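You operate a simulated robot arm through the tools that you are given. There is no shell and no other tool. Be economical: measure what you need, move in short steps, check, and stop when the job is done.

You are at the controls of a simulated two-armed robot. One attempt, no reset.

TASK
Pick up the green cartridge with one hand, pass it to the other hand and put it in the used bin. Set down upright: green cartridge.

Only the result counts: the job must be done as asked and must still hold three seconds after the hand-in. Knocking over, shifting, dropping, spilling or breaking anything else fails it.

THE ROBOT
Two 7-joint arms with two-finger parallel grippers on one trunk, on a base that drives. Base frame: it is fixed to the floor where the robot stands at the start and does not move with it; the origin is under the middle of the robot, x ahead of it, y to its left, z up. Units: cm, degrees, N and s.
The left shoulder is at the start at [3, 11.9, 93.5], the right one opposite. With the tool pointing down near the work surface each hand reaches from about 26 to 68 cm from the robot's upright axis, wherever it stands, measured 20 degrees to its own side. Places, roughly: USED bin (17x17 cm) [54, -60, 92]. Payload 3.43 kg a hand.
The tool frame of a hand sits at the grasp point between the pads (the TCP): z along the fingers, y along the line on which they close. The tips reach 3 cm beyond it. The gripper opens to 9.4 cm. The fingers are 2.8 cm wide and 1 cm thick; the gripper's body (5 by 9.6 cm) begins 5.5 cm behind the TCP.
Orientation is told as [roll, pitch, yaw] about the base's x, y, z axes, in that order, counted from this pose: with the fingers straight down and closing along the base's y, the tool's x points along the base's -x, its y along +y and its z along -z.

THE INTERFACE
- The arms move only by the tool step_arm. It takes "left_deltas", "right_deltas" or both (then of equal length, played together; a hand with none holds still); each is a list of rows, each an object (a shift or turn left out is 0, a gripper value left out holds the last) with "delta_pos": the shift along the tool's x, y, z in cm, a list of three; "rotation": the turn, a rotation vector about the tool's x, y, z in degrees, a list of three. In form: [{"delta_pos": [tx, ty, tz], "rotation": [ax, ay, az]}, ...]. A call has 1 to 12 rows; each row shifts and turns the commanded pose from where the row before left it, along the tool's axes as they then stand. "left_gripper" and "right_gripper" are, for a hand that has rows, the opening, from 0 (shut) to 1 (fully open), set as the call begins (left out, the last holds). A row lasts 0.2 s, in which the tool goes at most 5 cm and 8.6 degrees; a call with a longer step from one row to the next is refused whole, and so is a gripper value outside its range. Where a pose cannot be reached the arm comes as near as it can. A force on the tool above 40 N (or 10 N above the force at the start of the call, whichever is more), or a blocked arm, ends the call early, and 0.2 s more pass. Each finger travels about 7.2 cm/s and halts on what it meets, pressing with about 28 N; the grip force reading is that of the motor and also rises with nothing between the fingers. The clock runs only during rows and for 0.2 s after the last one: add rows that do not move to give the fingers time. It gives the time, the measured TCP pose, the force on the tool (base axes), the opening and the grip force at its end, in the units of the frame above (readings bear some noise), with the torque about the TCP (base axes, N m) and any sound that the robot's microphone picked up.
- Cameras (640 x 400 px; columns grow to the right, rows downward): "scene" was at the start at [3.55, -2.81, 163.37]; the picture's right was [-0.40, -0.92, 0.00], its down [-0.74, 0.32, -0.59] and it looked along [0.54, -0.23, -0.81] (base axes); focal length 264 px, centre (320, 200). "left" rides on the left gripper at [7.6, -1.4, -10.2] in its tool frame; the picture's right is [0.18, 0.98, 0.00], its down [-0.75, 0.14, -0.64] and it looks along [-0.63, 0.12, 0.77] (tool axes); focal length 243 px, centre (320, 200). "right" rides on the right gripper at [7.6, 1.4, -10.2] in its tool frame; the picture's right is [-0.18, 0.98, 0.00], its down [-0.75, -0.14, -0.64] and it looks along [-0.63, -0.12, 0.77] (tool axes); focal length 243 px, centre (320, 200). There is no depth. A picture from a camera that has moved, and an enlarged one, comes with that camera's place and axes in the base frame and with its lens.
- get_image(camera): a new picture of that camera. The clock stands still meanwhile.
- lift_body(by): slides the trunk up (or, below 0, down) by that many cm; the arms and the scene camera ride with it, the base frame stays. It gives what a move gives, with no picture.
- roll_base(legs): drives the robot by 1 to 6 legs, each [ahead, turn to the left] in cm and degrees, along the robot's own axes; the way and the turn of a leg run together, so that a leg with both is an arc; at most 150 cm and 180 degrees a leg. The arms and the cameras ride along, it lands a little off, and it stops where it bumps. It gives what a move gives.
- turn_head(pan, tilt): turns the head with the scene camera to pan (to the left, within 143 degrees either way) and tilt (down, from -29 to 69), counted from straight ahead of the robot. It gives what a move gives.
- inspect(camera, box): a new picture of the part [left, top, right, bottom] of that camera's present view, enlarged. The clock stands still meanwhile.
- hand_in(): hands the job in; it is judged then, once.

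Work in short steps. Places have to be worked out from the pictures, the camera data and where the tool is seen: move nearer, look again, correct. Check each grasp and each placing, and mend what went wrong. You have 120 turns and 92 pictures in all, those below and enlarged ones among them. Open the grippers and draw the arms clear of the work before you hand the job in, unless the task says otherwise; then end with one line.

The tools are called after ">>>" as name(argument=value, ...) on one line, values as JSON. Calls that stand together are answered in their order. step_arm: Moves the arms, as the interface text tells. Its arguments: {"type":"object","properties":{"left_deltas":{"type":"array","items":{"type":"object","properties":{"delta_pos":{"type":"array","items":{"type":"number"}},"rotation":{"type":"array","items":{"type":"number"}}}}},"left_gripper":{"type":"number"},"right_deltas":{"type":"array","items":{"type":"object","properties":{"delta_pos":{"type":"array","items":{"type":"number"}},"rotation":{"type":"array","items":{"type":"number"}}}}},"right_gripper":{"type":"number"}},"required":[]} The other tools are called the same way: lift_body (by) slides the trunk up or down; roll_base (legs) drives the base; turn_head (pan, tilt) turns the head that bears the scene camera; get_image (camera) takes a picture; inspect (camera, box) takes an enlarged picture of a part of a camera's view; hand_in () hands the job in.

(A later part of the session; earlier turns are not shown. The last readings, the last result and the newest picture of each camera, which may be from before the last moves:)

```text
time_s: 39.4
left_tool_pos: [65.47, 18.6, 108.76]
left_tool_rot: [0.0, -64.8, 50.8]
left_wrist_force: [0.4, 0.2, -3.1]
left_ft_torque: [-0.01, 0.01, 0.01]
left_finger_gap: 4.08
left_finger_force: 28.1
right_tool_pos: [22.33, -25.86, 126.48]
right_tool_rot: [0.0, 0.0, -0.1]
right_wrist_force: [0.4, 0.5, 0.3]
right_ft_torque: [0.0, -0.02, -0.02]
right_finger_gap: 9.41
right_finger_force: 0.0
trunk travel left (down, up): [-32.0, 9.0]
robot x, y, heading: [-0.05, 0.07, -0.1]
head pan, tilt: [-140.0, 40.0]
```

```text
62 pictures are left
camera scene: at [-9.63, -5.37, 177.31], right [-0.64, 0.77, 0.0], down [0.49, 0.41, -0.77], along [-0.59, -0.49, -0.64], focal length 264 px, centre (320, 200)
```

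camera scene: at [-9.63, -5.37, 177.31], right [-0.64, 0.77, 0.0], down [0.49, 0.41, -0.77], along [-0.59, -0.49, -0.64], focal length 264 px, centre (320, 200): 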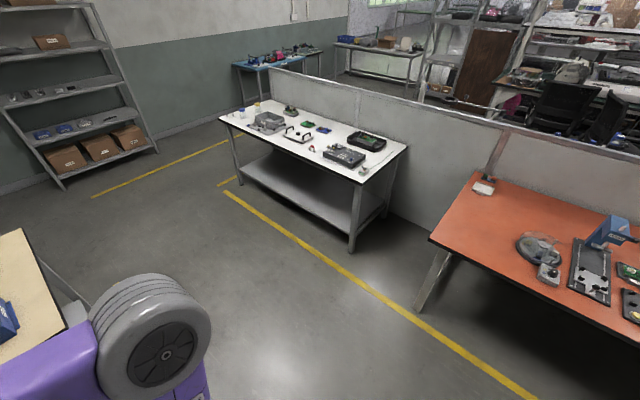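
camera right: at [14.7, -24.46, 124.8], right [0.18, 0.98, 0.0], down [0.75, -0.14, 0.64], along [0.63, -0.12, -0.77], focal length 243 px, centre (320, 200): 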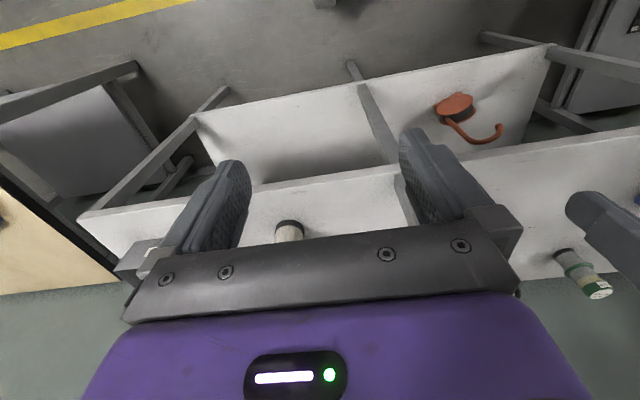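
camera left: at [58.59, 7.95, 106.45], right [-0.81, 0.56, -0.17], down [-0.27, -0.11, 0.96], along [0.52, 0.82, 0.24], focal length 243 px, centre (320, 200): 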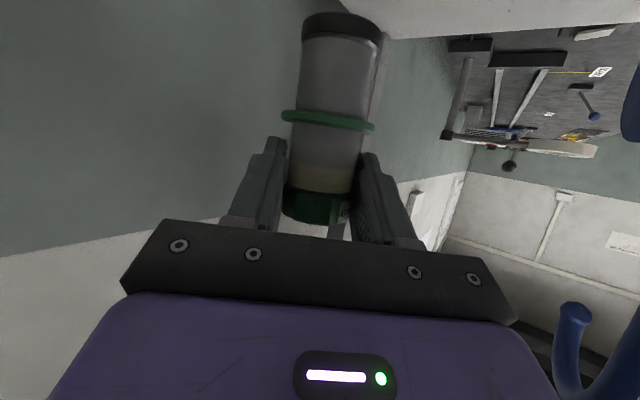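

Lifted safely and the floor behind is clear. I draw the hand back out of the bay, then drive the robot back 30 cm for a free handover space.

>>> step_arm(left_deltas=[{"delta_pos": [-0.03, 1.62, -3.5]}, {"delta_pos": [-0.03, 1.62, -3.5]}, {"delta_pos": [-0.03, 1.62, -3.5]}, {"delta_pos": [-0.03, 1.62, -3.5]}, {"delta_pos": [-0.03, 1.62, -3.5]}, {"delta_pos": [-0.03, 1.62, -3.5]}])

>>> roll_base(legs=[[-35, 0]])

>>> turn_head(pan=0, tilt=50)

>>> get_image(camera="scene")

```text
time_s: 40.8
left_tool_pos: [45.79, 10.05, 117.73]
left_tool_rot: [-0.2, -64.9, 50.9]
left_wrist_force: [0.2, -0.4, -2.6]
left_ft_torque: [-0.04, 0.02, -0.02]
left_finger_gap: 4.08
left_finger_force: 27.9
right_tool_pos: [22.2, -25.93, 126.53]
right_tool_rot: [-0.1, 0.0, 0.1]
right_wrist_force: [-1.2, 0.1, -0.4]
right_ft_torque: [0.02, -0.05, 0.01]
right_finger_gap: 9.39
right_finger_force: 0.0
trunk travel left (down, up): [-32.0, 9.0]
robot x, y, heading: [0.04, -0.18, -0.1]
head pan, tilt: [-140.0, 40.0]
```

```text
time_s: 43.1
left_tool_pos: [11.03, 10.14, 117.79]
left_tool_rot: [-0.1, -64.8, 50.8]
left_wrist_force: [-0.2, 0.3, -2.4]
left_ft_torque: [0.0, 0.04, -0.02]
left_finger_gap: 4.02
left_finger_force: 28.2
right_tool_pos: [-12.84, -25.93, 126.56]
right_tool_rot: [0.0, 0.0, -0.1]
right_wrist_force: [0.2, 0.0, 0.2]
right_ft_torque: [-0.02, -0.03, -0.01]
right_finger_gap: 9.41
right_finger_force: 0.1
trunk travel left (down, up): [-32.0, 9.0]
robot x, y, heading: [-35.13, -0.03, 0.2]
head pan, tilt: [-140.0, 40.0]
```

```text
time_s: 45.3
left_tool_pos: [10.93, 10.03, 117.75]
left_tool_rot: [0.0, -64.7, 50.8]
left_wrist_force: [0.3, 0.4, -2.8]
left_ft_torque: [-0.04, 0.02, 0.02]
left_finger_gap: 4.03
left_finger_force: 28.2
right_tool_pos: [-12.69, -25.84, 126.47]
right_tool_rot: [0.1, -0.1, 0.1]
right_wrist_force: [0.6, 0.1, 0.2]
right_ft_torque: [0.02, 0.01, 0.01]
right_finger_gap: 9.41
right_finger_force: 0.0
trunk travel left (down, up): [-32.0, 9.0]
robot x, y, heading: [-34.98, -0.02, -0.1]
head pan, tilt: [0.0, 50.0]
```

```text
61 pictures are left
camera scene: at [-30.48, 0.08, 175.89], right [0.0, -1.0, 0.0], down [-0.77, 0.0, -0.64], along [0.64, 0.0, -0.77], focal length 264 px, centre (320, 200)
```

scene: 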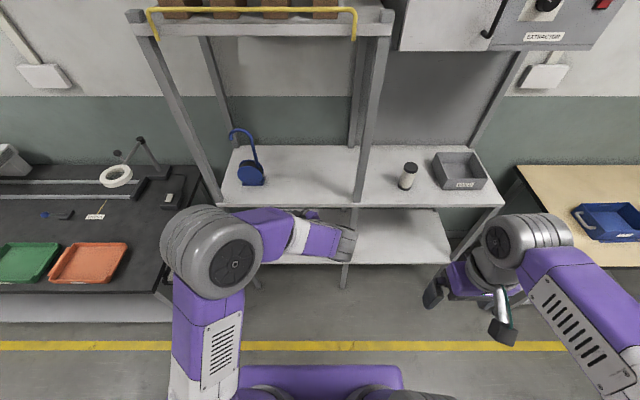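

Clear handover space with the shelf well ahead. I rotate the left hand so it points ahead about −8°, and lift the right hand a little, turning it −90° so its closing line crosses the left's.

>>> step_arm(left_deltas=[{"rotation": [7.6, 0, 3.55]}, {"rotation": [7.6, 0, 3.55]}, {"rotation": [7.6, 0, 3.55]}, {"rotation": [7.6, 0, 3.55]}, {"rotation": [7.6, 0, 3.55]}, {"rotation": [7.6, 0, 3.55]}, {"rotation": [7.6, 0, 3.55]}])

>>> step_arm(right_deltas=[{"delta_pos": [-3, 0, -2], "rotation": [0, 0, 8.2]}, {"delta_pos": [-3, 0, -2], "rotation": [0, 0, 8.2]}, {"delta_pos": [-2, 0, -2], "rotation": [0, 0, 8.2]}, {"rotation": [0, 0, 8.2]}, {"rotation": [0, 0, 8.2]}, {"rotation": [0, 0, 8.2]}, {"rotation": [0, 0, 8.2]}, {"rotation": [0, 0, 8.2]}, {"rotation": [0, 0, 8.2]}, {"rotation": [0, 0, 8.2]}, {"rotation": [0, 0, 8.2]}, {"rotation": [0, 0, 8.2]}])

>>> get_image(camera="scene")

>>> get_image(camera="left")

```text
time_s: 46.9
left_tool_pos: [10.89, 9.98, 117.63]
left_tool_rot: [-0.4, -64.7, -7.5]
left_wrist_force: [0.1, -1.2, -2.9]
left_ft_torque: [0.04, 0.03, 0.03]
left_finger_gap: 3.99
left_finger_force: 28.0
right_tool_pos: [-12.83, -25.95, 126.64]
right_tool_rot: [0.0, 0.0, 0.0]
right_wrist_force: [0.0, 0.4, 0.0]
right_ft_torque: [-0.01, 0.01, 0.01]
right_finger_gap: 9.41
right_finger_force: 0.1
trunk travel left (down, up): [-32.0, 9.0]
robot x, y, heading: [-34.98, 0.37, 0.1]
head pan, tilt: [0.0, 50.0]
```

```text
time_s: 49.5
left_tool_pos: [10.97, 10.03, 117.71]
left_tool_rot: [-0.4, -64.8, -7.6]
left_wrist_force: [-0.3, -1.1, -2.0]
left_ft_torque: [0.03, 0.06, -0.01]
left_finger_gap: 3.97
left_finger_force: 27.8
right_tool_pos: [-4.82, -26.87, 132.6]
right_tool_rot: [-0.1, -0.1, -98.5]
right_wrist_force: [0.9, 0.6, 0.1]
right_ft_torque: [-0.03, 0.0, 0.01]
right_finger_gap: 9.42
right_finger_force: 0.1
trunk travel left (down, up): [-32.0, 9.0]
robot x, y, heading: [-34.87, 0.07, 0.3]
head pan, tilt: [0.0, 50.0]
```

```text
60 pictures are left
camera scene: at [-30.49, 0.09, 175.89], right [0.0, -1.0, 0.0], down [-0.77, 0.0, -0.64], along [0.64, 0.0, -0.77], focal length 264 px, centre (320, 200)
```

scene: 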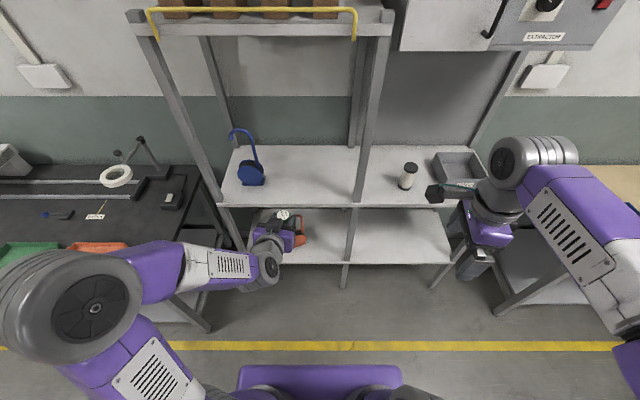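

```text
59 pictures are left
camera left: at [-1.68, 10.29, 115.23], right [0.06, 0.98, -0.17], down [-0.24, 0.18, 0.95], along [0.97, -0.02, 0.25], focal length 243 px, centre (320, 200)
```

left: 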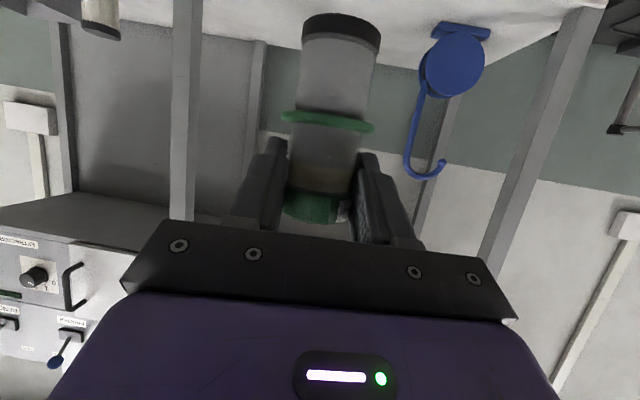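

The left hand holds the cartridge upright in the open; I enlarge the scene to pin down the cap position.

>>> inspect(camera="scene", box=[240, 180, 336, 240])

```text
6.67 times, centred on (288, 210) of scene
camera zoom: at [-30.49, 0.09, 175.89], right [0.0, -1.0, 0.0], down [-0.77, 0.0, -0.64], along [0.64, 0.0, -0.77], focal length 1759 px, centre (533, 133)
```

zoom: 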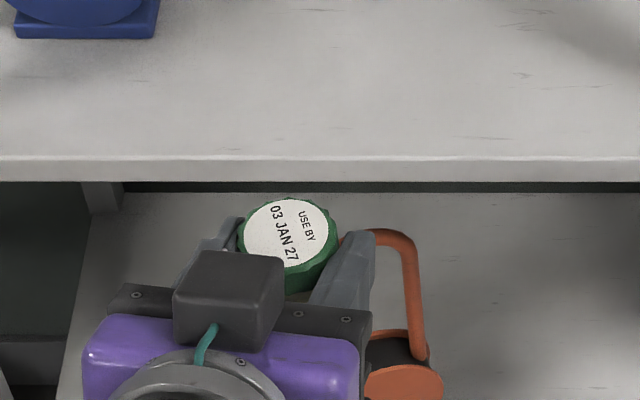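

The cap centre is at about [11.9, 9.85] with its top near 119. I bring the right hand, with its fingers opened to about 6 cm, to a point just right of it and above, then look.

>>> step_arm(right_deltas=[{"delta_pos": [0.3, 3.4, -0.3]}, {"delta_pos": [0.3, 3.4, -0.3]}, {"delta_pos": [0.3, 3.4, -0.3]}, {"delta_pos": [0.3, 3.4, -0.3]}, {"delta_pos": [4, 0.05, 0]}, {"delta_pos": [4, 0.05, 0]}, {"delta_pos": [4, 0.05, 0]}, {"delta_pos": [4, 0.05, 0]}, {"delta_pos": [4, 0.05, 0], "rotation": [0, 0, -0.9]}], right_gripper=0.64)

>>> get_image(camera="scene")

>>> get_image(camera="right")

```text
time_s: 51.5
left_tool_pos: [11.02, 10.15, 117.49]
left_tool_rot: [-0.7, -65.0, -7.5]
left_wrist_force: [0.2, -0.2, -2.8]
left_ft_torque: [0.03, 0.06, -0.02]
left_finger_gap: 3.97
left_finger_force: 27.6
right_tool_pos: [12.01, -7.8, 133.57]
right_tool_rot: [0.0, -0.1, -97.4]
right_wrist_force: [0.4, 0.3, 0.5]
right_ft_torque: [-0.04, -0.03, 0.01]
right_finger_gap: 6.03
right_finger_force: 0.0
trunk travel left (down, up): [-32.0, 9.0]
robot x, y, heading: [-34.9, -0.13, 0.1]
head pan, tilt: [0.0, 50.0]
```

```text
57 pictures are left
camera scene: at [-30.4, 0.27, 175.89], right [0.0, -1.0, 0.0], down [-0.77, 0.0, -0.64], along [0.64, 0.0, -0.77], focal length 264 px, centre (320, 200)
```

scene: 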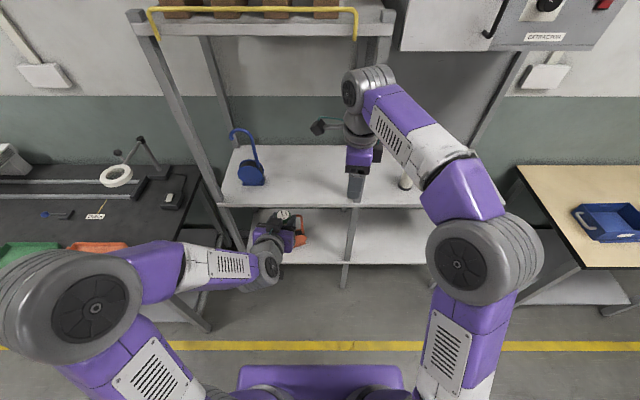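

```text
56 pictures are left
camera right: at [14.44, -0.35, 143.9], right [0.95, -0.31, 0.0], down [-0.24, -0.73, 0.64], along [-0.2, -0.61, -0.77], focal length 243 px, centre (320, 200)
```

right: 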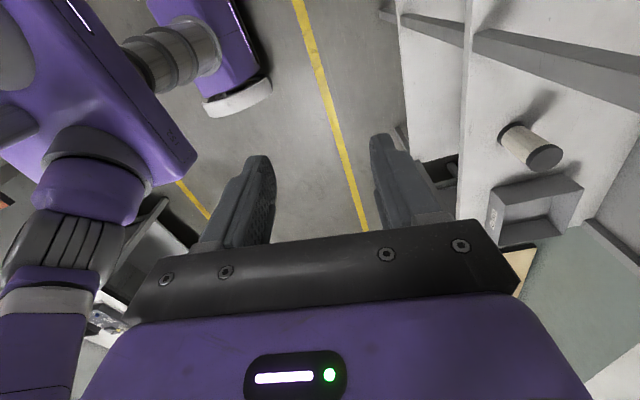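

Clear path. I move left over the cartridge at the same height (tips about 11 cm above the cap).

>>> step_arm(right_deltas=[{"delta_pos": [4.37, -0.58, 0]}, {"delta_pos": [4.37, -0.58, 0]}, {"delta_pos": [4.37, -0.58, 0]}, {"delta_pos": [4.37, -0.58, 0]}])

>>> get_image(camera="right")

>>> inspect(camera="scene", box=[220, 90, 380, 260])

```text
time_s: 52.5
left_tool_pos: [11.02, 10.24, 117.6]
left_tool_rot: [-0.7, -64.8, -7.4]
left_wrist_force: [0.6, 0.0, -3.5]
left_ft_torque: [0.0, 0.02, 0.0]
left_finger_gap: 3.99
left_finger_force: 27.7
right_tool_pos: [11.97, 10.23, 133.75]
right_tool_rot: [-0.1, -0.2, -97.5]
right_wrist_force: [0.6, -0.4, 0.6]
right_ft_torque: [-0.03, 0.0, 0.01]
right_finger_gap: 6.0
right_finger_force: 0.1
trunk travel left (down, up): [-32.0, 9.0]
robot x, y, heading: [-35.21, 0.05, 0.3]
head pan, tilt: [0.0, 50.0]
```

```text
55 pictures are left
camera right: at [14.47, 17.56, 143.93], right [0.95, -0.31, 0.0], down [-0.24, -0.73, 0.64], along [-0.2, -0.61, -0.76], focal length 243 px, centre (320, 200)
```

right: 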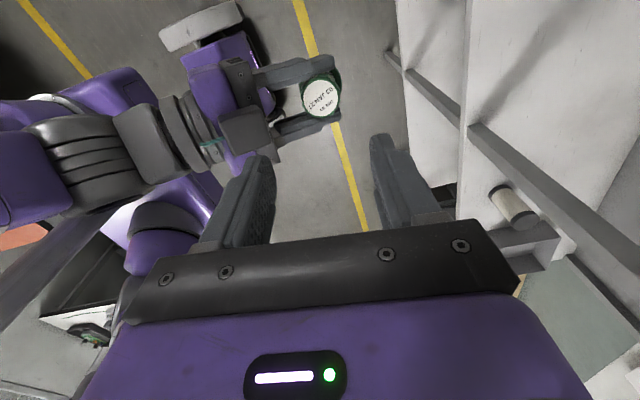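

```text
2.35 times, centred on (300, 175) of scene
camera zoom: at [-30.38, 0.37, 175.89], right [0.0, -1.0, 0.0], down [-0.77, 0.0, -0.64], along [0.64, 0.0, -0.77], focal length 621 px, centre (367, 259)
```

zoom: 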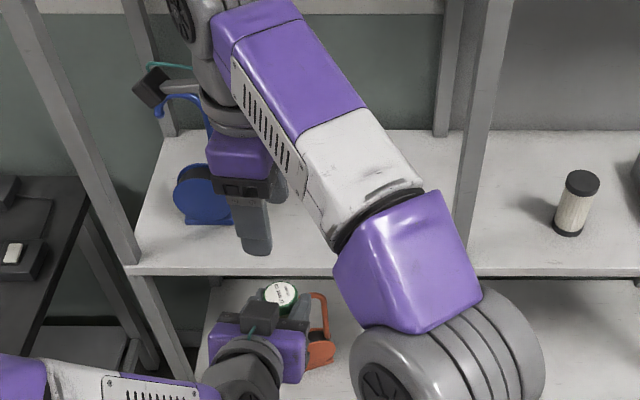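

Right camera puts the cap at [12.05, 10.15] and the right TCP is at [11.97, 10.23]: aligned. I descend 10 cm and re-check.

>>> step_arm(right_deltas=[{"delta_pos": [0, 0, 3.5]}, {"delta_pos": [0, 0, 3.5]}, {"delta_pos": [0, 0, 3]}])

>>> get_image(camera="right")

>>> get_image(camera="left")

```text
time_s: 53.3
left_tool_pos: [10.94, 10.09, 117.6]
left_tool_rot: [-0.4, -64.9, -7.6]
left_wrist_force: [-1.7, 0.5, -3.5]
left_ft_torque: [-0.04, -0.12, 0.02]
left_finger_gap: 3.95
left_finger_force: 27.6
right_tool_pos: [11.85, 9.75, 123.78]
right_tool_rot: [0.0, 0.1, -97.5]
right_wrist_force: [1.8, -0.9, 0.9]
right_ft_torque: [0.02, 0.06, 0.0]
right_finger_gap: 5.94
right_finger_force: 0.0
trunk travel left (down, up): [-32.0, 9.0]
robot x, y, heading: [-35.17, -0.22, -0.2]
head pan, tilt: [0.0, 50.0]
```

```text
53 pictures are left
camera right: at [14.36, 17.12, 134.04], right [0.95, -0.31, 0.0], down [-0.24, -0.73, 0.64], along [-0.2, -0.61, -0.77], focal length 243 px, centre (320, 200)
```

right: 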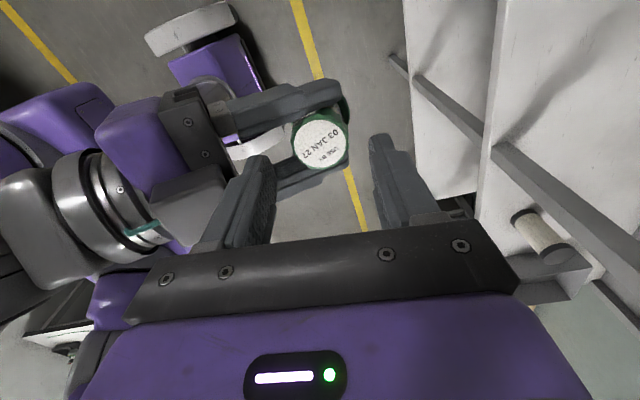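

```text
52 pictures are left
camera left: at [-1.69, 10.29, 115.21], right [0.06, 0.98, -0.17], down [-0.24, 0.18, 0.95], along [0.97, -0.02, 0.24], focal length 243 px, centre (320, 200)
```

left: 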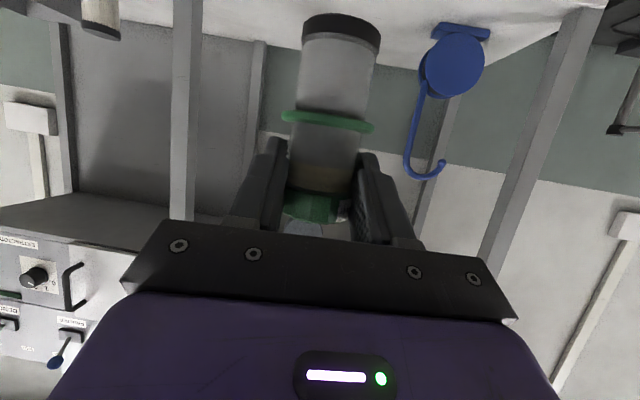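

Alignment is within a few mm; I nudge +0.3 x, +0.2 y (also away from the left hand's box) and descend 2.5 cm watching the force.

>>> step_arm(right_deltas=[{"delta_pos": [0.24, 0.27, 0]}, {"delta_pos": [0, 0, 1.25]}, {"delta_pos": [0, 0, 1.25]}, {}])

>>> get_image(camera="right")

>>> get_image(camera="left")

```text
time_s: 54.3
left_tool_pos: [10.95, 10.12, 117.63]
left_tool_rot: [-0.5, -64.9, -7.6]
left_wrist_force: [-0.1, 0.3, -2.4]
left_ft_torque: [0.03, 0.02, 0.03]
left_finger_gap: 3.99
left_finger_force: 28.1
right_tool_pos: [12.07, 9.8, 121.16]
right_tool_rot: [0.0, 0.0, -97.4]
right_wrist_force: [-0.1, 0.3, -0.1]
right_ft_torque: [-0.02, 0.02, 0.02]
right_finger_gap: 6.02
right_finger_force: 0.0
trunk travel left (down, up): [-32.0, 9.0]
robot x, y, heading: [-34.82, 0.03, -0.0]
head pan, tilt: [0.0, 50.0]
```

```text
51 pictures are left
camera right: at [14.62, 17.21, 131.44], right [0.95, -0.31, 0.0], down [-0.24, -0.73, 0.64], along [-0.2, -0.61, -0.77], focal length 243 px, centre (320, 200)
```

right: 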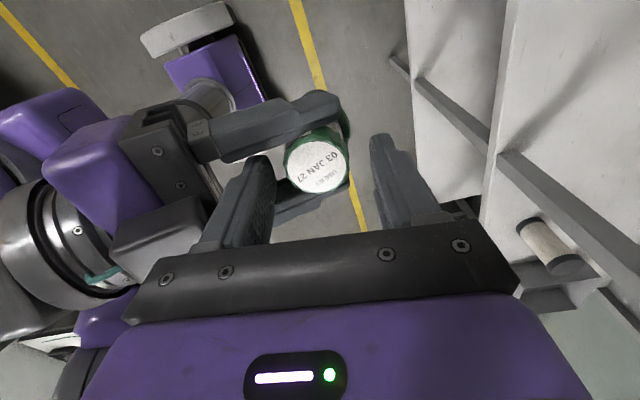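

```text
50 pictures are left
camera left: at [-1.68, 10.29, 115.23], right [0.06, 0.98, -0.17], down [-0.24, 0.18, 0.95], along [0.97, -0.02, 0.25], focal length 243 px, centre (320, 200)
```

left: 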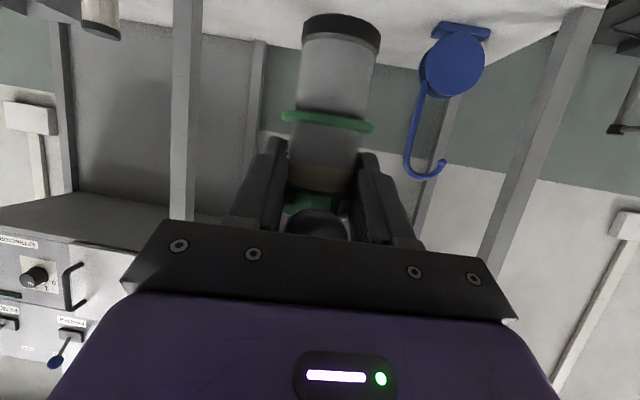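

No contact; the right near finger sits between the left fingers. I descend another 3 cm.

>>> step_arm(right_deltas=[{"delta_pos": [0.1, 0, 1]}, {"delta_pos": [0, 0, 1]}, {"delta_pos": [0, 0, 1]}, {}])

>>> get_image(camera="right")

>>> get_image(camera="left")

```text
time_s: 55.3
left_tool_pos: [10.94, 10.09, 117.55]
left_tool_rot: [-0.5, -64.9, -7.6]
left_wrist_force: [-4.7, 1.8, -3.4]
left_ft_torque: [-0.08, -0.28, 0.06]
left_finger_gap: 3.97
left_finger_force: 28.1
right_tool_pos: [12.26, 9.84, 118.14]
right_tool_rot: [0.0, 0.0, -97.5]
right_wrist_force: [3.9, -1.4, 1.6]
right_ft_torque: [0.06, 0.28, -0.04]
right_finger_gap: 6.02
right_finger_force: 0.1
trunk travel left (down, up): [-32.0, 9.0]
robot x, y, heading: [-35.19, 0.3, 0.1]
head pan, tilt: [0.0, 50.0]
```

```text
49 pictures are left
camera right: at [14.72, 17.3, 128.43], right [0.95, -0.31, 0.0], down [-0.24, -0.73, 0.64], along [-0.2, -0.61, -0.77], focal length 243 px, centre (320, 200)
```

right: 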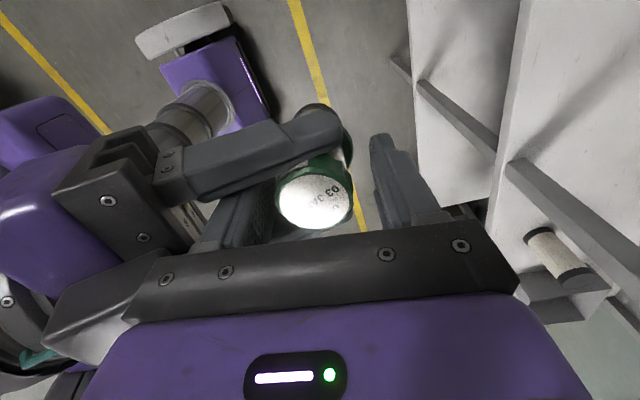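

```text
48 pictures are left
camera left: at [-1.69, 10.29, 115.23], right [0.06, 0.98, -0.17], down [-0.24, 0.18, 0.95], along [0.97, -0.02, 0.25], focal length 243 px, centre (320, 200)
```

left: 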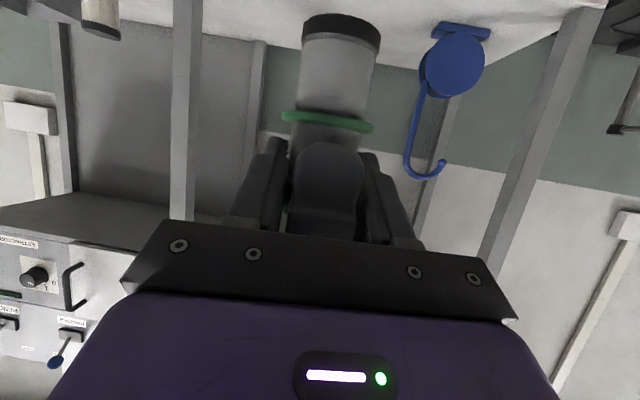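

In position, with a light 4 N touch between the hands. I nudge the right hand 0.2 cm forward and close it on the cap.

>>> step_arm(right_deltas=[{"delta_pos": [0, 0.2, 0]}, {}, {}, {}], right_gripper=0)

>>> get_image(camera="right")

```text
time_s: 56.3
left_tool_pos: [11.07, 10.05, 117.6]
left_tool_rot: [-0.4, -64.9, -7.5]
left_wrist_force: [7.2, 2.6, -4.0]
left_ft_torque: [-0.35, -0.17, 0.07]
left_finger_gap: 3.82
left_finger_force: 27.7
right_tool_pos: [12.35, 9.9, 118.3]
right_tool_rot: [-0.1, 0.0, -97.5]
right_wrist_force: [-7.7, -2.0, 1.4]
right_ft_torque: [0.37, 0.27, 0.01]
right_finger_gap: 3.74
right_finger_force: 27.9
trunk travel left (down, up): [-32.0, 9.0]
robot x, y, heading: [-34.99, 0.2, -0.2]
head pan, tilt: [0.0, 50.0]
```

```text
47 pictures are left
camera right: at [14.84, 17.33, 128.4], right [0.95, -0.31, 0.0], down [-0.24, -0.73, 0.64], along [-0.2, -0.61, -0.77], focal length 243 px, centre (320, 200)
```

right: 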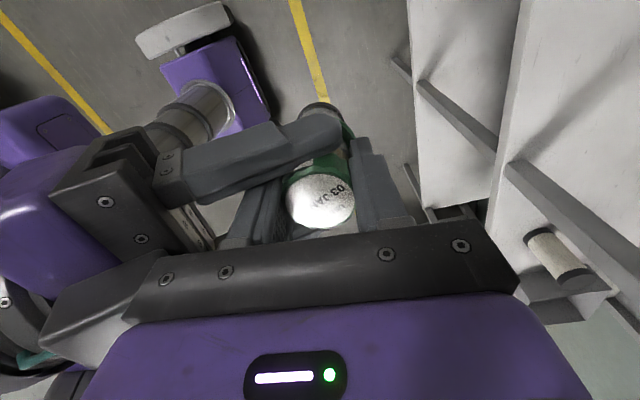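

Both hands hold it (right gap 3.7 cm, 28 N). I open the left hand and check the right hand carries the weight.

>>> step_arm(left_deltas=[{}, {}, {}, {}], left_gripper=1)

>>> get_image(camera="left")

```text
time_s: 57.3
left_tool_pos: [10.92, 10.04, 117.6]
left_tool_rot: [-0.4, -64.9, -7.6]
left_wrist_force: [-0.7, 0.6, -1.1]
left_ft_torque: [0.01, -0.03, 0.0]
left_finger_gap: 9.4
left_finger_force: 0.1
right_tool_pos: [12.44, 9.99, 118.16]
right_tool_rot: [0.0, -0.1, -97.4]
right_wrist_force: [0.3, -0.5, 0.3]
right_ft_torque: [0.02, 0.06, -0.03]
right_finger_gap: 3.76
right_finger_force: 27.6
trunk travel left (down, up): [-32.0, 9.0]
robot x, y, heading: [-34.73, 0.31, 0.1]
head pan, tilt: [0.0, 50.0]
```

```text
46 pictures are left
camera left: at [-1.67, 10.29, 115.23], right [0.06, 0.98, -0.17], down [-0.24, 0.18, 0.95], along [0.97, -0.02, 0.25], focal length 243 px, centre (320, 200)
```

left: 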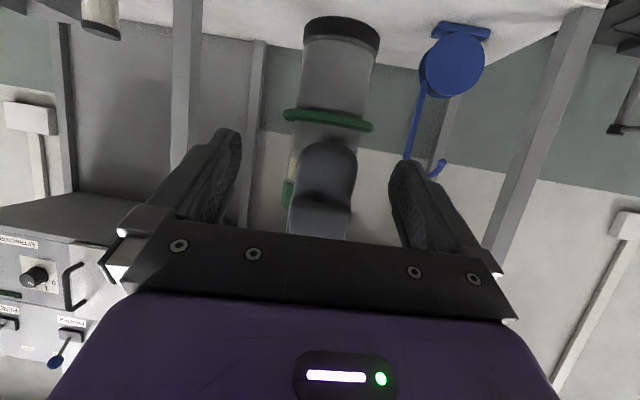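

The right hand holds it alone. I retract the left hand backwards along its own axis.

>>> step_arm(left_deltas=[{"delta_pos": [0, 0, -1.5]}, {"delta_pos": [0, 0, -2.5]}, {"delta_pos": [0, 0, -3]}, {"delta_pos": [0, 0, -3]}])

>>> get_image(camera="left")

>>> get_image(camera="scene")

```text
time_s: 58.3
left_tool_pos: [7.02, 10.43, 124.23]
left_tool_rot: [-0.3, -64.8, -7.5]
left_wrist_force: [-0.1, -1.1, -0.7]
left_ft_torque: [-0.03, -0.03, -0.03]
left_finger_gap: 9.39
left_finger_force: 0.0
left hand out of reach, approached as far as the arm can: row 2, 3, 4
right_tool_pos: [12.39, 9.88, 118.19]
right_tool_rot: [0.0, 0.1, -97.5]
right_wrist_force: [0.0, -0.3, 0.4]
right_ft_torque: [0.02, 0.01, 0.01]
right_finger_gap: 3.74
right_finger_force: 28.0
trunk travel left (down, up): [-32.0, 9.0]
robot x, y, heading: [-34.98, -0.35, -0.0]
head pan, tilt: [0.0, 50.0]
```

```text
45 pictures are left
camera left: at [-5.69, 10.57, 121.94], right [0.06, 0.98, -0.17], down [-0.24, 0.18, 0.95], along [0.97, -0.02, 0.24], focal length 243 px, centre (320, 200)
```

left: 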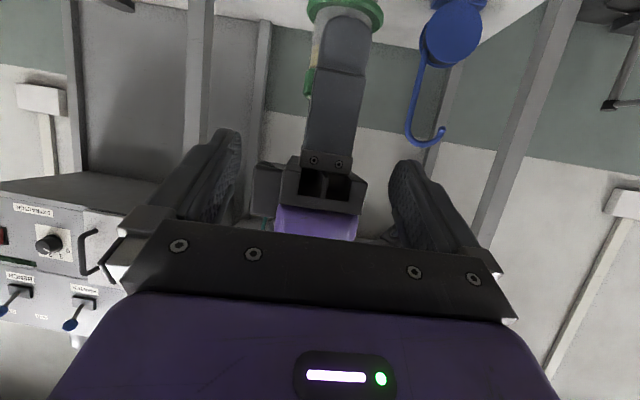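

```text
44 pictures are left
camera scene: at [-30.59, 0.12, 175.9], right [0.0, -1.0, 0.0], down [-0.77, 0.0, -0.64], along [0.64, 0.0, -0.77], focal length 264 px, centre (320, 200)
```

scene: 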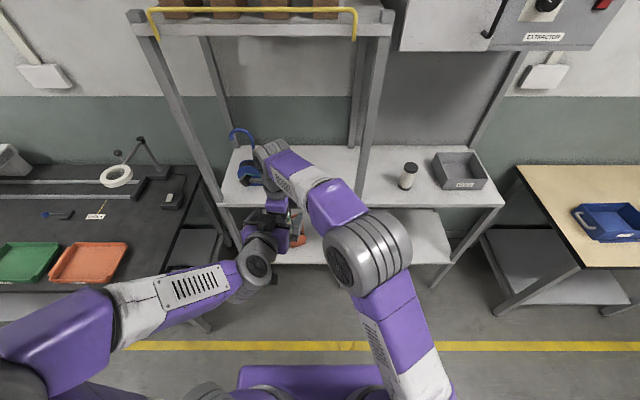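

The left hand couldn't go straight back and rose beside the right hand. I instead move the right hand forward out of the left's fingers.

>>> step_arm(right_deltas=[{"delta_pos": [0.26, 1.98, 0]}, {"delta_pos": [0.4, 2.97, 0]}, {"delta_pos": [0.4, 2.97, 0]}, {"delta_pos": [0.13, 1, 0]}])

>>> get_image(camera="left")

>>> get_image(camera="right")

```text
time_s: 59.3
left_tool_pos: [6.96, 10.26, 124.31]
left_tool_rot: [-0.4, -64.7, -7.6]
left_wrist_force: [-0.2, -0.2, 0.2]
left_ft_torque: [-0.02, 0.0, -0.01]
left_finger_gap: 9.41
left_finger_force: 0.0
right_tool_pos: [21.08, 9.85, 118.02]
right_tool_rot: [-0.2, -0.1, -97.5]
right_wrist_force: [-0.1, 0.3, -0.6]
right_ft_torque: [0.01, 0.06, 0.01]
right_finger_gap: 3.75
right_finger_force: 28.1
right hand out of reach, approached as far as the arm can: row 4
trunk travel left (down, up): [-32.0, 9.0]
robot x, y, heading: [-34.81, -0.15, -0.0]
head pan, tilt: [0.0, 50.0]
```

```text
43 pictures are left
camera left: at [-5.65, 10.52, 121.92], right [0.06, 0.98, -0.17], down [-0.24, 0.18, 0.95], along [0.97, -0.02, 0.24], focal length 243 px, centre (320, 200)
```

left: 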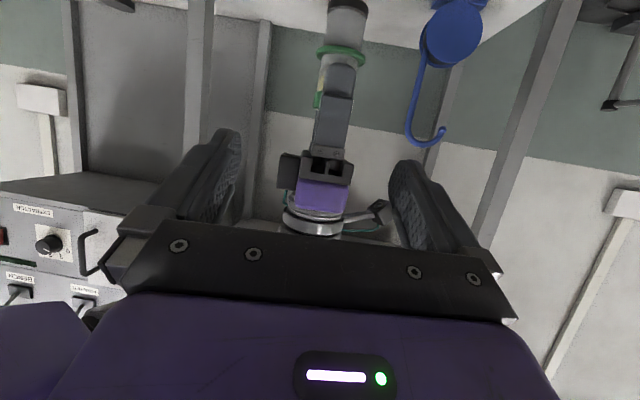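

```text
42 pictures are left
camera right: at [23.5, 17.17, 128.27], right [0.95, -0.31, 0.0], down [-0.24, -0.73, 0.64], along [-0.2, -0.61, -0.77], focal length 243 px, centre (320, 200)
```

right: 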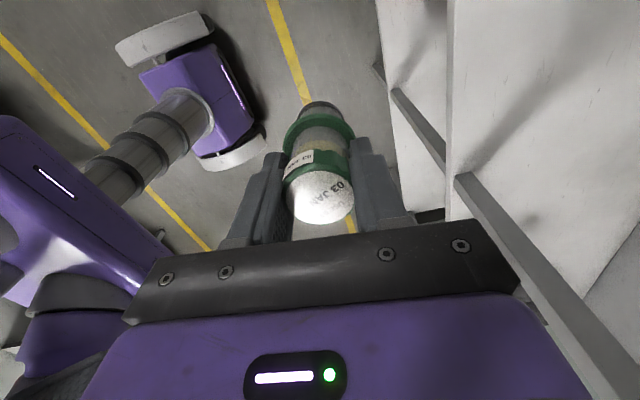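

The handover is done and the cartridge sits firmly in the right hand. I take the right hand back to the robot's right side and raise it a bit.

>>> step_arm(right_deltas=[{"delta_pos": [-4, 0.1, -0.85]}, {"delta_pos": [-4, 0.1, -0.85]}, {"delta_pos": [-4, 0.1, -0.85]}, {"delta_pos": [-4, 0.1, -0.85]}, {"delta_pos": [-4, 0.1, -0.85]}, {"delta_pos": [-4, 0.1, -0.85]}, {"delta_pos": [-4, 0.1, -0.85]}])

>>> get_image(camera="scene")

```text
time_s: 60.9
left_tool_pos: [6.94, 10.11, 124.41]
left_tool_rot: [-0.3, -64.8, -7.7]
left_wrist_force: [-0.2, 0.1, -0.3]
left_ft_torque: [0.0, 0.01, 0.0]
left_finger_gap: 9.4
left_finger_force: 0.0
right_tool_pos: [18.06, -18.05, 123.93]
right_tool_rot: [0.0, 0.1, -97.6]
right_wrist_force: [-0.4, -1.0, -2.8]
right_ft_torque: [0.02, -0.03, 0.0]
right_finger_gap: 3.75
right_finger_force: 27.9
trunk travel left (down, up): [-32.0, 9.0]
robot x, y, heading: [-35.06, -0.41, 0.1]
head pan, tilt: [0.0, 50.0]
```

```text
41 pictures are left
camera scene: at [-30.52, -0.07, 175.89], right [0.0, -1.0, 0.0], down [-0.77, 0.0, -0.64], along [0.64, 0.0, -0.77], focal length 264 px, centre (320, 200)
```

scene: 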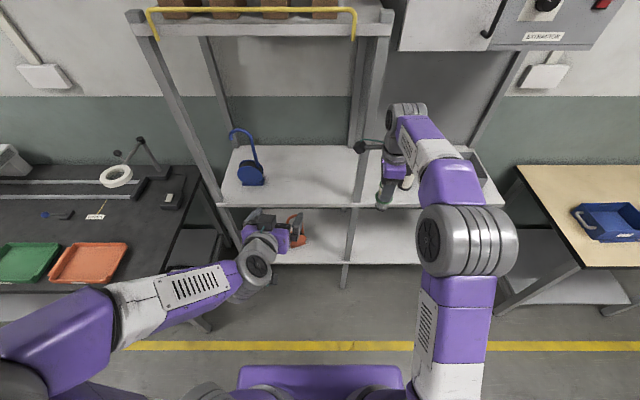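

Weight now reads on the right hand. I tuck the left arm (tool down, closer in) before driving.

>>> step_arm(left_deltas=[{"rotation": [0, 8.1, 0]}, {"rotation": [0, 8.1, 0]}, {"rotation": [0, 8.1, 0]}, {"rotation": [0, 8.1, 0]}, {"rotation": [0, 8.1, 0]}, {"rotation": [0, 8.1, 0]}, {"rotation": [0, 8.1, 0]}, {"rotation": [0, 8.1, 0]}, {"delta_pos": [4, 0, 0]}, {"delta_pos": [4, 0, 0]}, {"delta_pos": [2, 0, 0]}])

>>> get_image(camera="scene")

```text
time_s: 63.3
left_tool_pos: [-2.93, 11.81, 124.26]
left_tool_rot: [-0.2, -0.1, -8.0]
left_wrist_force: [-0.2, 0.5, 0.0]
left_ft_torque: [-0.03, -0.01, 0.05]
left_finger_gap: 9.4
left_finger_force: 0.2
right_tool_pos: [18.02, -17.91, 123.95]
right_tool_rot: [-0.1, 0.1, -97.6]
right_wrist_force: [-0.1, -0.1, -2.6]
right_ft_torque: [0.0, 0.02, 0.0]
right_finger_gap: 3.73
right_finger_force: 28.2
trunk travel left (down, up): [-32.0, 9.0]
robot x, y, heading: [-35.03, -0.41, -0.2]
head pan, tilt: [0.0, 50.0]
```

```text
40 pictures are left
camera scene: at [-30.53, 0.08, 175.89], right [0.0, -1.0, 0.0], down [-0.77, 0.0, -0.64], along [0.64, 0.0, -0.77], focal length 264 px, centre (320, 200)
```

scene: 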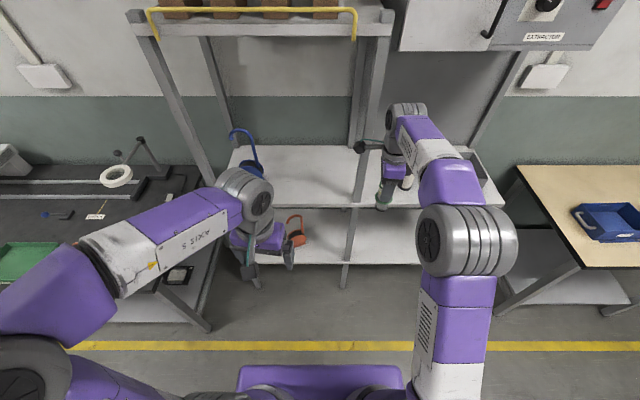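

Left arm tucked. I drive around in the open area: turn right 90°, ahead 45 cm, turn back left 90°.

>>> roll_base(legs=[[0, -90], [45, 0], [0, 90]])

>>> turn_head(pan=-15, tilt=45)

>>> get_image(camera="scene")

```text
time_s: 73.6
left_tool_pos: [-1.82, -33.35, 124.26]
left_tool_rot: [-0.3, -0.1, -8.3]
left_wrist_force: [-0.2, -1.2, -0.1]
left_ft_torque: [-0.02, 0.0, -0.03]
left_finger_gap: 9.39
left_finger_force: 0.1
right_tool_pos: [18.93, -63.06, 123.97]
right_tool_rot: [0.0, 0.1, -97.9]
right_wrist_force: [0.6, 0.5, -2.0]
right_ft_torque: [-0.02, 0.05, -0.03]
right_finger_gap: 3.73
right_finger_force: 27.9
trunk travel left (down, up): [-32.0, 9.0]
robot x, y, heading: [-34.04, -45.04, -0.3]
head pan, tilt: [0.0, 50.0]
```

```text
time_s: 74.3
left_tool_pos: [-1.8, -33.42, 124.33]
left_tool_rot: [-0.3, -0.2, -8.4]
left_wrist_force: [-0.4, 0.1, -0.7]
left_ft_torque: [-0.01, -0.01, 0.0]
left_finger_gap: 9.39
left_finger_force: 0.2
right_tool_pos: [18.98, -63.13, 123.9]
right_tool_rot: [0.1, -0.2, -97.8]
right_wrist_force: [-0.1, 0.6, -2.7]
right_ft_torque: [-0.02, 0.0, 0.07]
right_finger_gap: 3.75
right_finger_force: 27.6
trunk travel left (down, up): [-32.0, 9.0]
robot x, y, heading: [-34.04, -44.92, -0.4]
head pan, tilt: [-15.0, 45.0]
```

```text
39 pictures are left
camera scene: at [-29.39, -47.1, 176.58], right [-0.26, -0.96, 0.0], down [-0.68, 0.19, -0.71], along [0.68, -0.19, -0.71], focal length 264 px, centre (320, 200)
```

scene: 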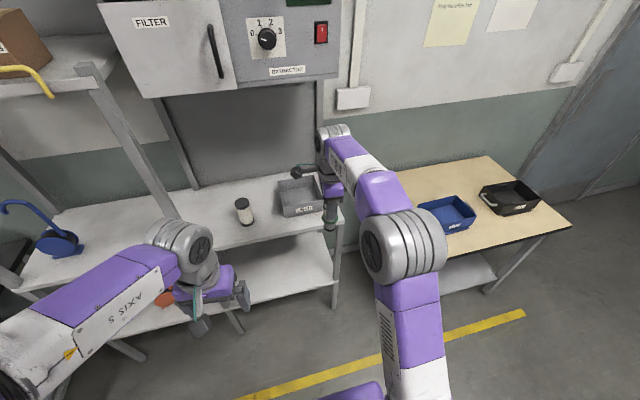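

The bin centre is about [53.7, −61], rim at z≈97.7, bin floor near 91.5. I lower the trunk 10 cm (cartridge bottom then about 104.5) and drive ahead 32 cm.

>>> lift_body(by=-10)

>>> roll_base(legs=[[32, 0]])

>>> get_image(camera="scene")

>>> get_image(camera="right")

```text
time_s: 75.7
left_tool_pos: [-1.82, -33.44, 114.35]
left_tool_rot: [-0.2, -0.1, -8.4]
left_wrist_force: [0.1, 0.7, -0.5]
left_ft_torque: [-0.03, -0.02, -0.03]
left_finger_gap: 9.42
left_finger_force: 0.0
right_tool_pos: [18.9, -63.16, 113.9]
right_tool_rot: [-0.1, 0.0, -97.8]
right_wrist_force: [0.7, 0.0, -3.4]
right_ft_torque: [-0.02, 0.03, 0.0]
right_finger_gap: 3.73
right_finger_force: 28.4
trunk travel left (down, up): [-22.0, 19.0]
robot x, y, heading: [-34.63, -44.88, -0.1]
head pan, tilt: [-15.0, 45.0]
```

```text
time_s: 77.8
left_tool_pos: [29.94, -33.56, 114.32]
left_tool_rot: [-0.2, -0.2, -8.3]
left_wrist_force: [0.9, -0.5, 0.1]
left_ft_torque: [0.02, 0.0, 0.03]
left_finger_gap: 9.4
left_finger_force: 0.0
right_tool_pos: [50.6, -63.41, 113.96]
right_tool_rot: [-0.1, 0.0, -97.8]
right_wrist_force: [0.4, 0.5, -3.4]
right_ft_torque: [0.01, 0.0, -0.01]
right_finger_gap: 3.71
right_finger_force: 28.3
trunk travel left (down, up): [-22.0, 19.0]
robot x, y, heading: [-2.21, -45.22, -0.4]
head pan, tilt: [-15.0, 45.0]
```

```text
38 pictures are left
camera scene: at [2.49, -47.28, 166.58], right [-0.26, -0.96, 0.0], down [-0.68, 0.19, -0.71], along [0.68, -0.19, -0.71], focal length 264 px, centre (320, 200)
```

scene: 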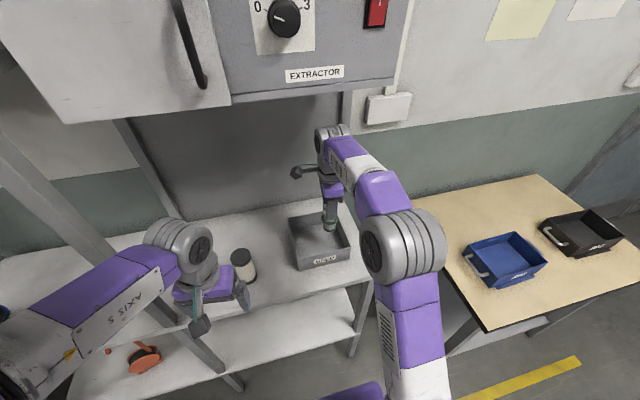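

```text
37 pictures are left
camera right: at [53.25, -56.02, 124.13], right [0.95, -0.32, 0.0], down [-0.24, -0.73, 0.64], along [-0.2, -0.61, -0.77], focal length 243 px, centre (320, 200)
```

right: 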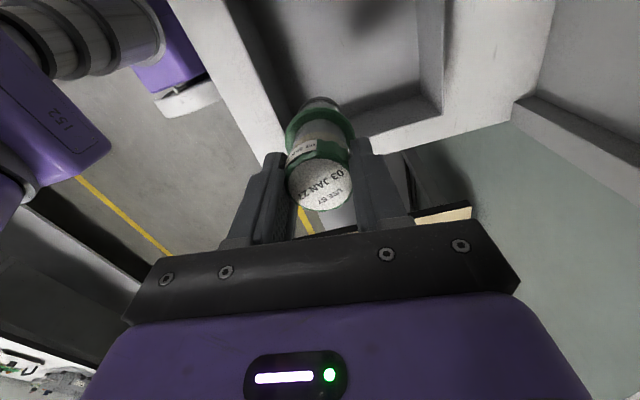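

I shift the right hand +3.5 x, +2.1 y to the bin's centre and re-check before lowering.

>>> step_arm(right_deltas=[{"delta_pos": [1.28, 1.6, 0]}, {"delta_pos": [1.28, 1.6, 0]}, {"delta_pos": [0, 0, 2]}, {}])

>>> inspect(camera="scene", box=[260, 140, 400, 290])

>>> get_image(camera="right")

```text
time_s: 78.8
left_tool_pos: [29.95, -33.43, 114.24]
left_tool_rot: [-0.2, -0.2, -8.2]
left_wrist_force: [-0.1, -0.1, -0.1]
left_ft_torque: [0.01, 0.03, 0.0]
left_finger_gap: 9.38
left_finger_force: 0.0
right_tool_pos: [54.13, -61.3, 111.97]
right_tool_rot: [0.1, 0.1, -97.8]
right_wrist_force: [0.3, 0.2, -2.5]
right_ft_torque: [-0.01, 0.0, 0.0]
right_finger_gap: 3.75
right_finger_force: 27.7
trunk travel left (down, up): [-22.0, 19.0]
robot x, y, heading: [-2.28, -45.06, -0.2]
head pan, tilt: [-15.0, 45.0]
```

```text
2.67 times, centred on (330, 215) of scene
camera zoom: at [2.44, -47.26, 166.58], right [-0.26, -0.96, 0.0], down [-0.68, 0.19, -0.71], along [0.68, -0.19, -0.71], focal length 704 px, centre (293, 160)
```

zoom: 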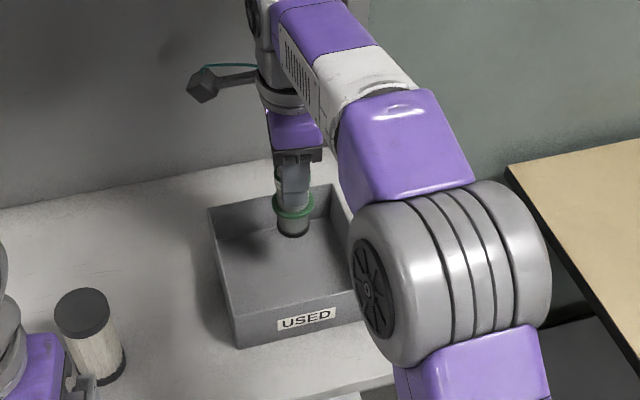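

```text
35 pictures are left
camera right: at [56.59, -53.9, 122.13], right [0.95, -0.32, 0.0], down [-0.24, -0.73, 0.64], along [-0.2, -0.61, -0.77], focal length 243 px, centre (320, 200)
```

right: 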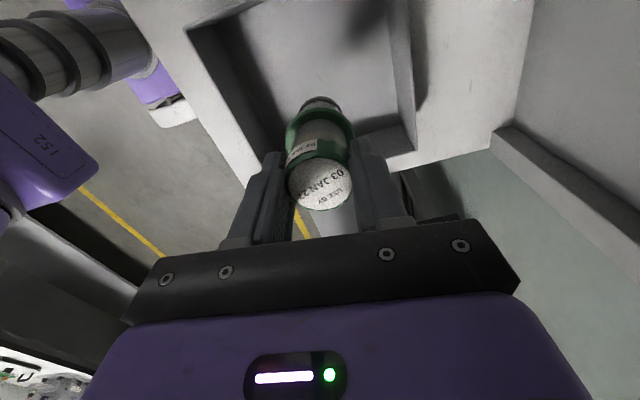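

The cartridge hangs over the bin's centre. I shift 0.7 cm left and lower 9 cm, with the bottom then about 1.5 cm above the floor.

>>> step_arm(right_deltas=[{"delta_pos": [0.7, 0, 1.5]}, {"delta_pos": [0, 0, 2.5]}, {"delta_pos": [0, 0, 2.5]}, {"delta_pos": [0, 0, 2]}, {}])

>>> inspect(camera="scene", box=[260, 140, 400, 290])

>>> get_image(camera="right")

```text
time_s: 80.0
left_tool_pos: [29.85, -33.62, 114.31]
left_tool_rot: [-0.2, -0.1, -8.3]
left_wrist_force: [1.2, -0.5, -0.4]
left_ft_torque: [0.0, -0.01, 0.03]
left_finger_gap: 9.42
left_finger_force: 0.1
right_tool_pos: [54.18, -60.59, 103.39]
right_tool_rot: [0.1, 0.0, -97.8]
right_wrist_force: [-0.4, 0.9, -3.4]
right_ft_torque: [0.03, 0.01, 0.02]
right_finger_gap: 3.71
right_finger_force: 27.6
trunk travel left (down, up): [-22.0, 19.0]
robot x, y, heading: [-2.38, -44.97, -0.4]
head pan, tilt: [-15.0, 45.0]
```

```text
2.67 times, centred on (330, 215) of scene
camera zoom: at [2.39, -47.27, 166.59], right [-0.26, -0.96, 0.0], down [-0.68, 0.19, -0.71], along [0.68, -0.19, -0.71], focal length 704 px, centre (293, 160)
```

zoom: 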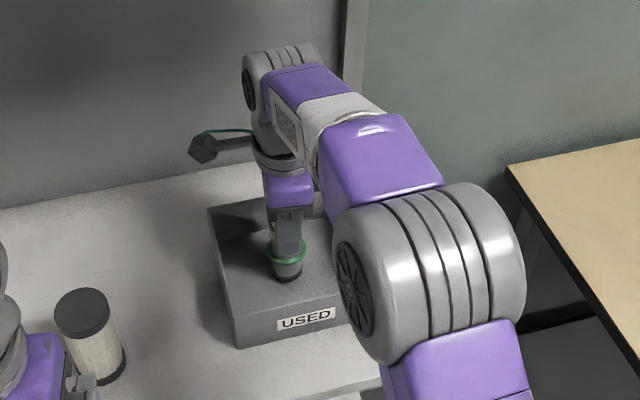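

```text
33 pictures are left
camera right: at [56.71, -53.18, 113.68], right [0.95, -0.32, 0.0], down [-0.24, -0.73, 0.64], along [-0.2, -0.61, -0.77], focal length 243 px, centre (320, 200)
```

right: 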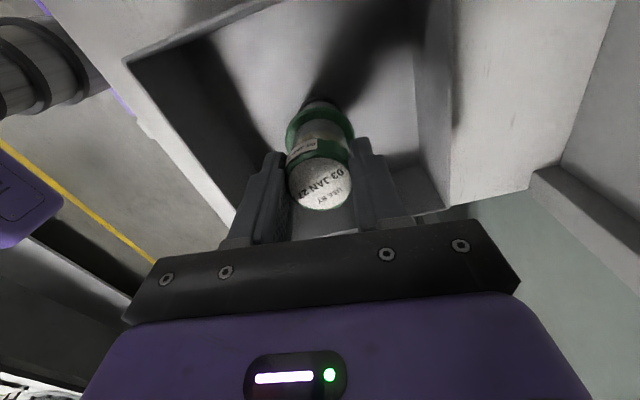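

Centred in the bin with about 1–2 cm to go. I lower slowly, watching for contact.

>>> step_arm(right_deltas=[{"delta_pos": [0, 0, 0.3]}, {"delta_pos": [0, 0, 0.3]}, {"delta_pos": [0, 0, 0.3]}, {"delta_pos": [0, 0, 0.3]}, {}])

```text
time_s: 81.2
left_tool_pos: [29.99, -33.65, 114.29]
left_tool_rot: [-0.3, 0.0, -8.4]
left_wrist_force: [-0.2, -0.1, -0.2]
left_ft_torque: [-0.03, 0.01, -0.01]
left_finger_gap: 9.41
left_finger_force: 0.0
right_tool_pos: [54.19, -60.57, 102.25]
right_tool_rot: [-0.1, 0.0, -97.9]
right_wrist_force: [0.8, -0.2, -2.3]
right_ft_torque: [-0.01, 0.02, 0.0]
right_finger_gap: 3.71
right_finger_force: 27.7
trunk travel left (down, up): [-22.0, 19.0]
robot x, y, heading: [-2.22, -45.28, -0.4]
head pan, tilt: [-15.0, 45.0]
```

No contact yet (z force still −2.3 to −3). I keep lowering.

>>> step_arm(right_deltas=[{"delta_pos": [0, 0, 0.25]}, {"delta_pos": [0, 0, 0.25]}, {"delta_pos": [0, 0, 0.25]}, {"delta_pos": [0, 0, 0.15]}, {}])

```text
time_s: 82.4
left_tool_pos: [29.86, -33.65, 114.31]
left_tool_rot: [-0.2, -0.2, -8.3]
left_wrist_force: [0.4, 0.3, -0.8]
left_ft_torque: [-0.03, 0.0, 0.03]
left_finger_gap: 9.39
left_finger_force: 0.0
right_tool_pos: [54.1, -60.58, 101.41]
right_tool_rot: [0.1, 0.0, -97.8]
right_wrist_force: [-0.4, -1.4, 19.5]
right_ft_torque: [0.06, 0.34, 0.12]
right_finger_gap: 3.73
right_finger_force: 27.9
trunk travel left (down, up): [-22.0, 19.0]
robot x, y, heading: [-2.3, -45.29, -0.2]
head pan, tilt: [-15.0, 45.0]
```

It touched the bin floor (19.5 N). I ease up slightly to relieve the press.

>>> step_arm(right_deltas=[{"delta_pos": [0, 0, -0.12]}, {}])

>>> get_image(camera="right")

```text
time_s: 83.0
left_tool_pos: [29.73, -33.54, 114.38]
left_tool_rot: [-0.1, -0.3, -8.3]
left_wrist_force: [0.5, 0.0, -0.1]
left_ft_torque: [0.0, 0.0, 0.02]
left_finger_gap: 9.41
left_finger_force: 0.2
right_tool_pos: [54.14, -60.49, 101.3]
right_tool_rot: [0.0, 0.0, -97.8]
right_wrist_force: [0.0, 0.8, 6.4]
right_ft_torque: [0.17, 0.15, 0.07]
right_finger_gap: 3.72
right_finger_force: 28.4
trunk travel left (down, up): [-22.0, 19.0]
robot x, y, heading: [-2.64, -45.17, -0.1]
head pan, tilt: [-15.0, 45.0]
```

```text
32 pictures are left
camera right: at [56.72, -53.22, 111.6], right [0.95, -0.32, 0.0], down [-0.24, -0.73, 0.64], along [-0.2, -0.61, -0.77], focal length 243 px, centre (320, 200)
```

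right: 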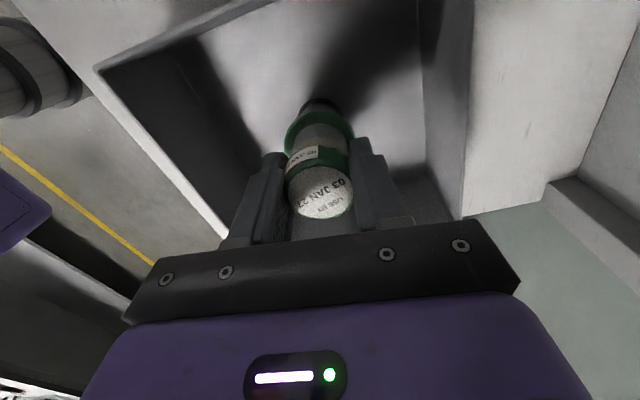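

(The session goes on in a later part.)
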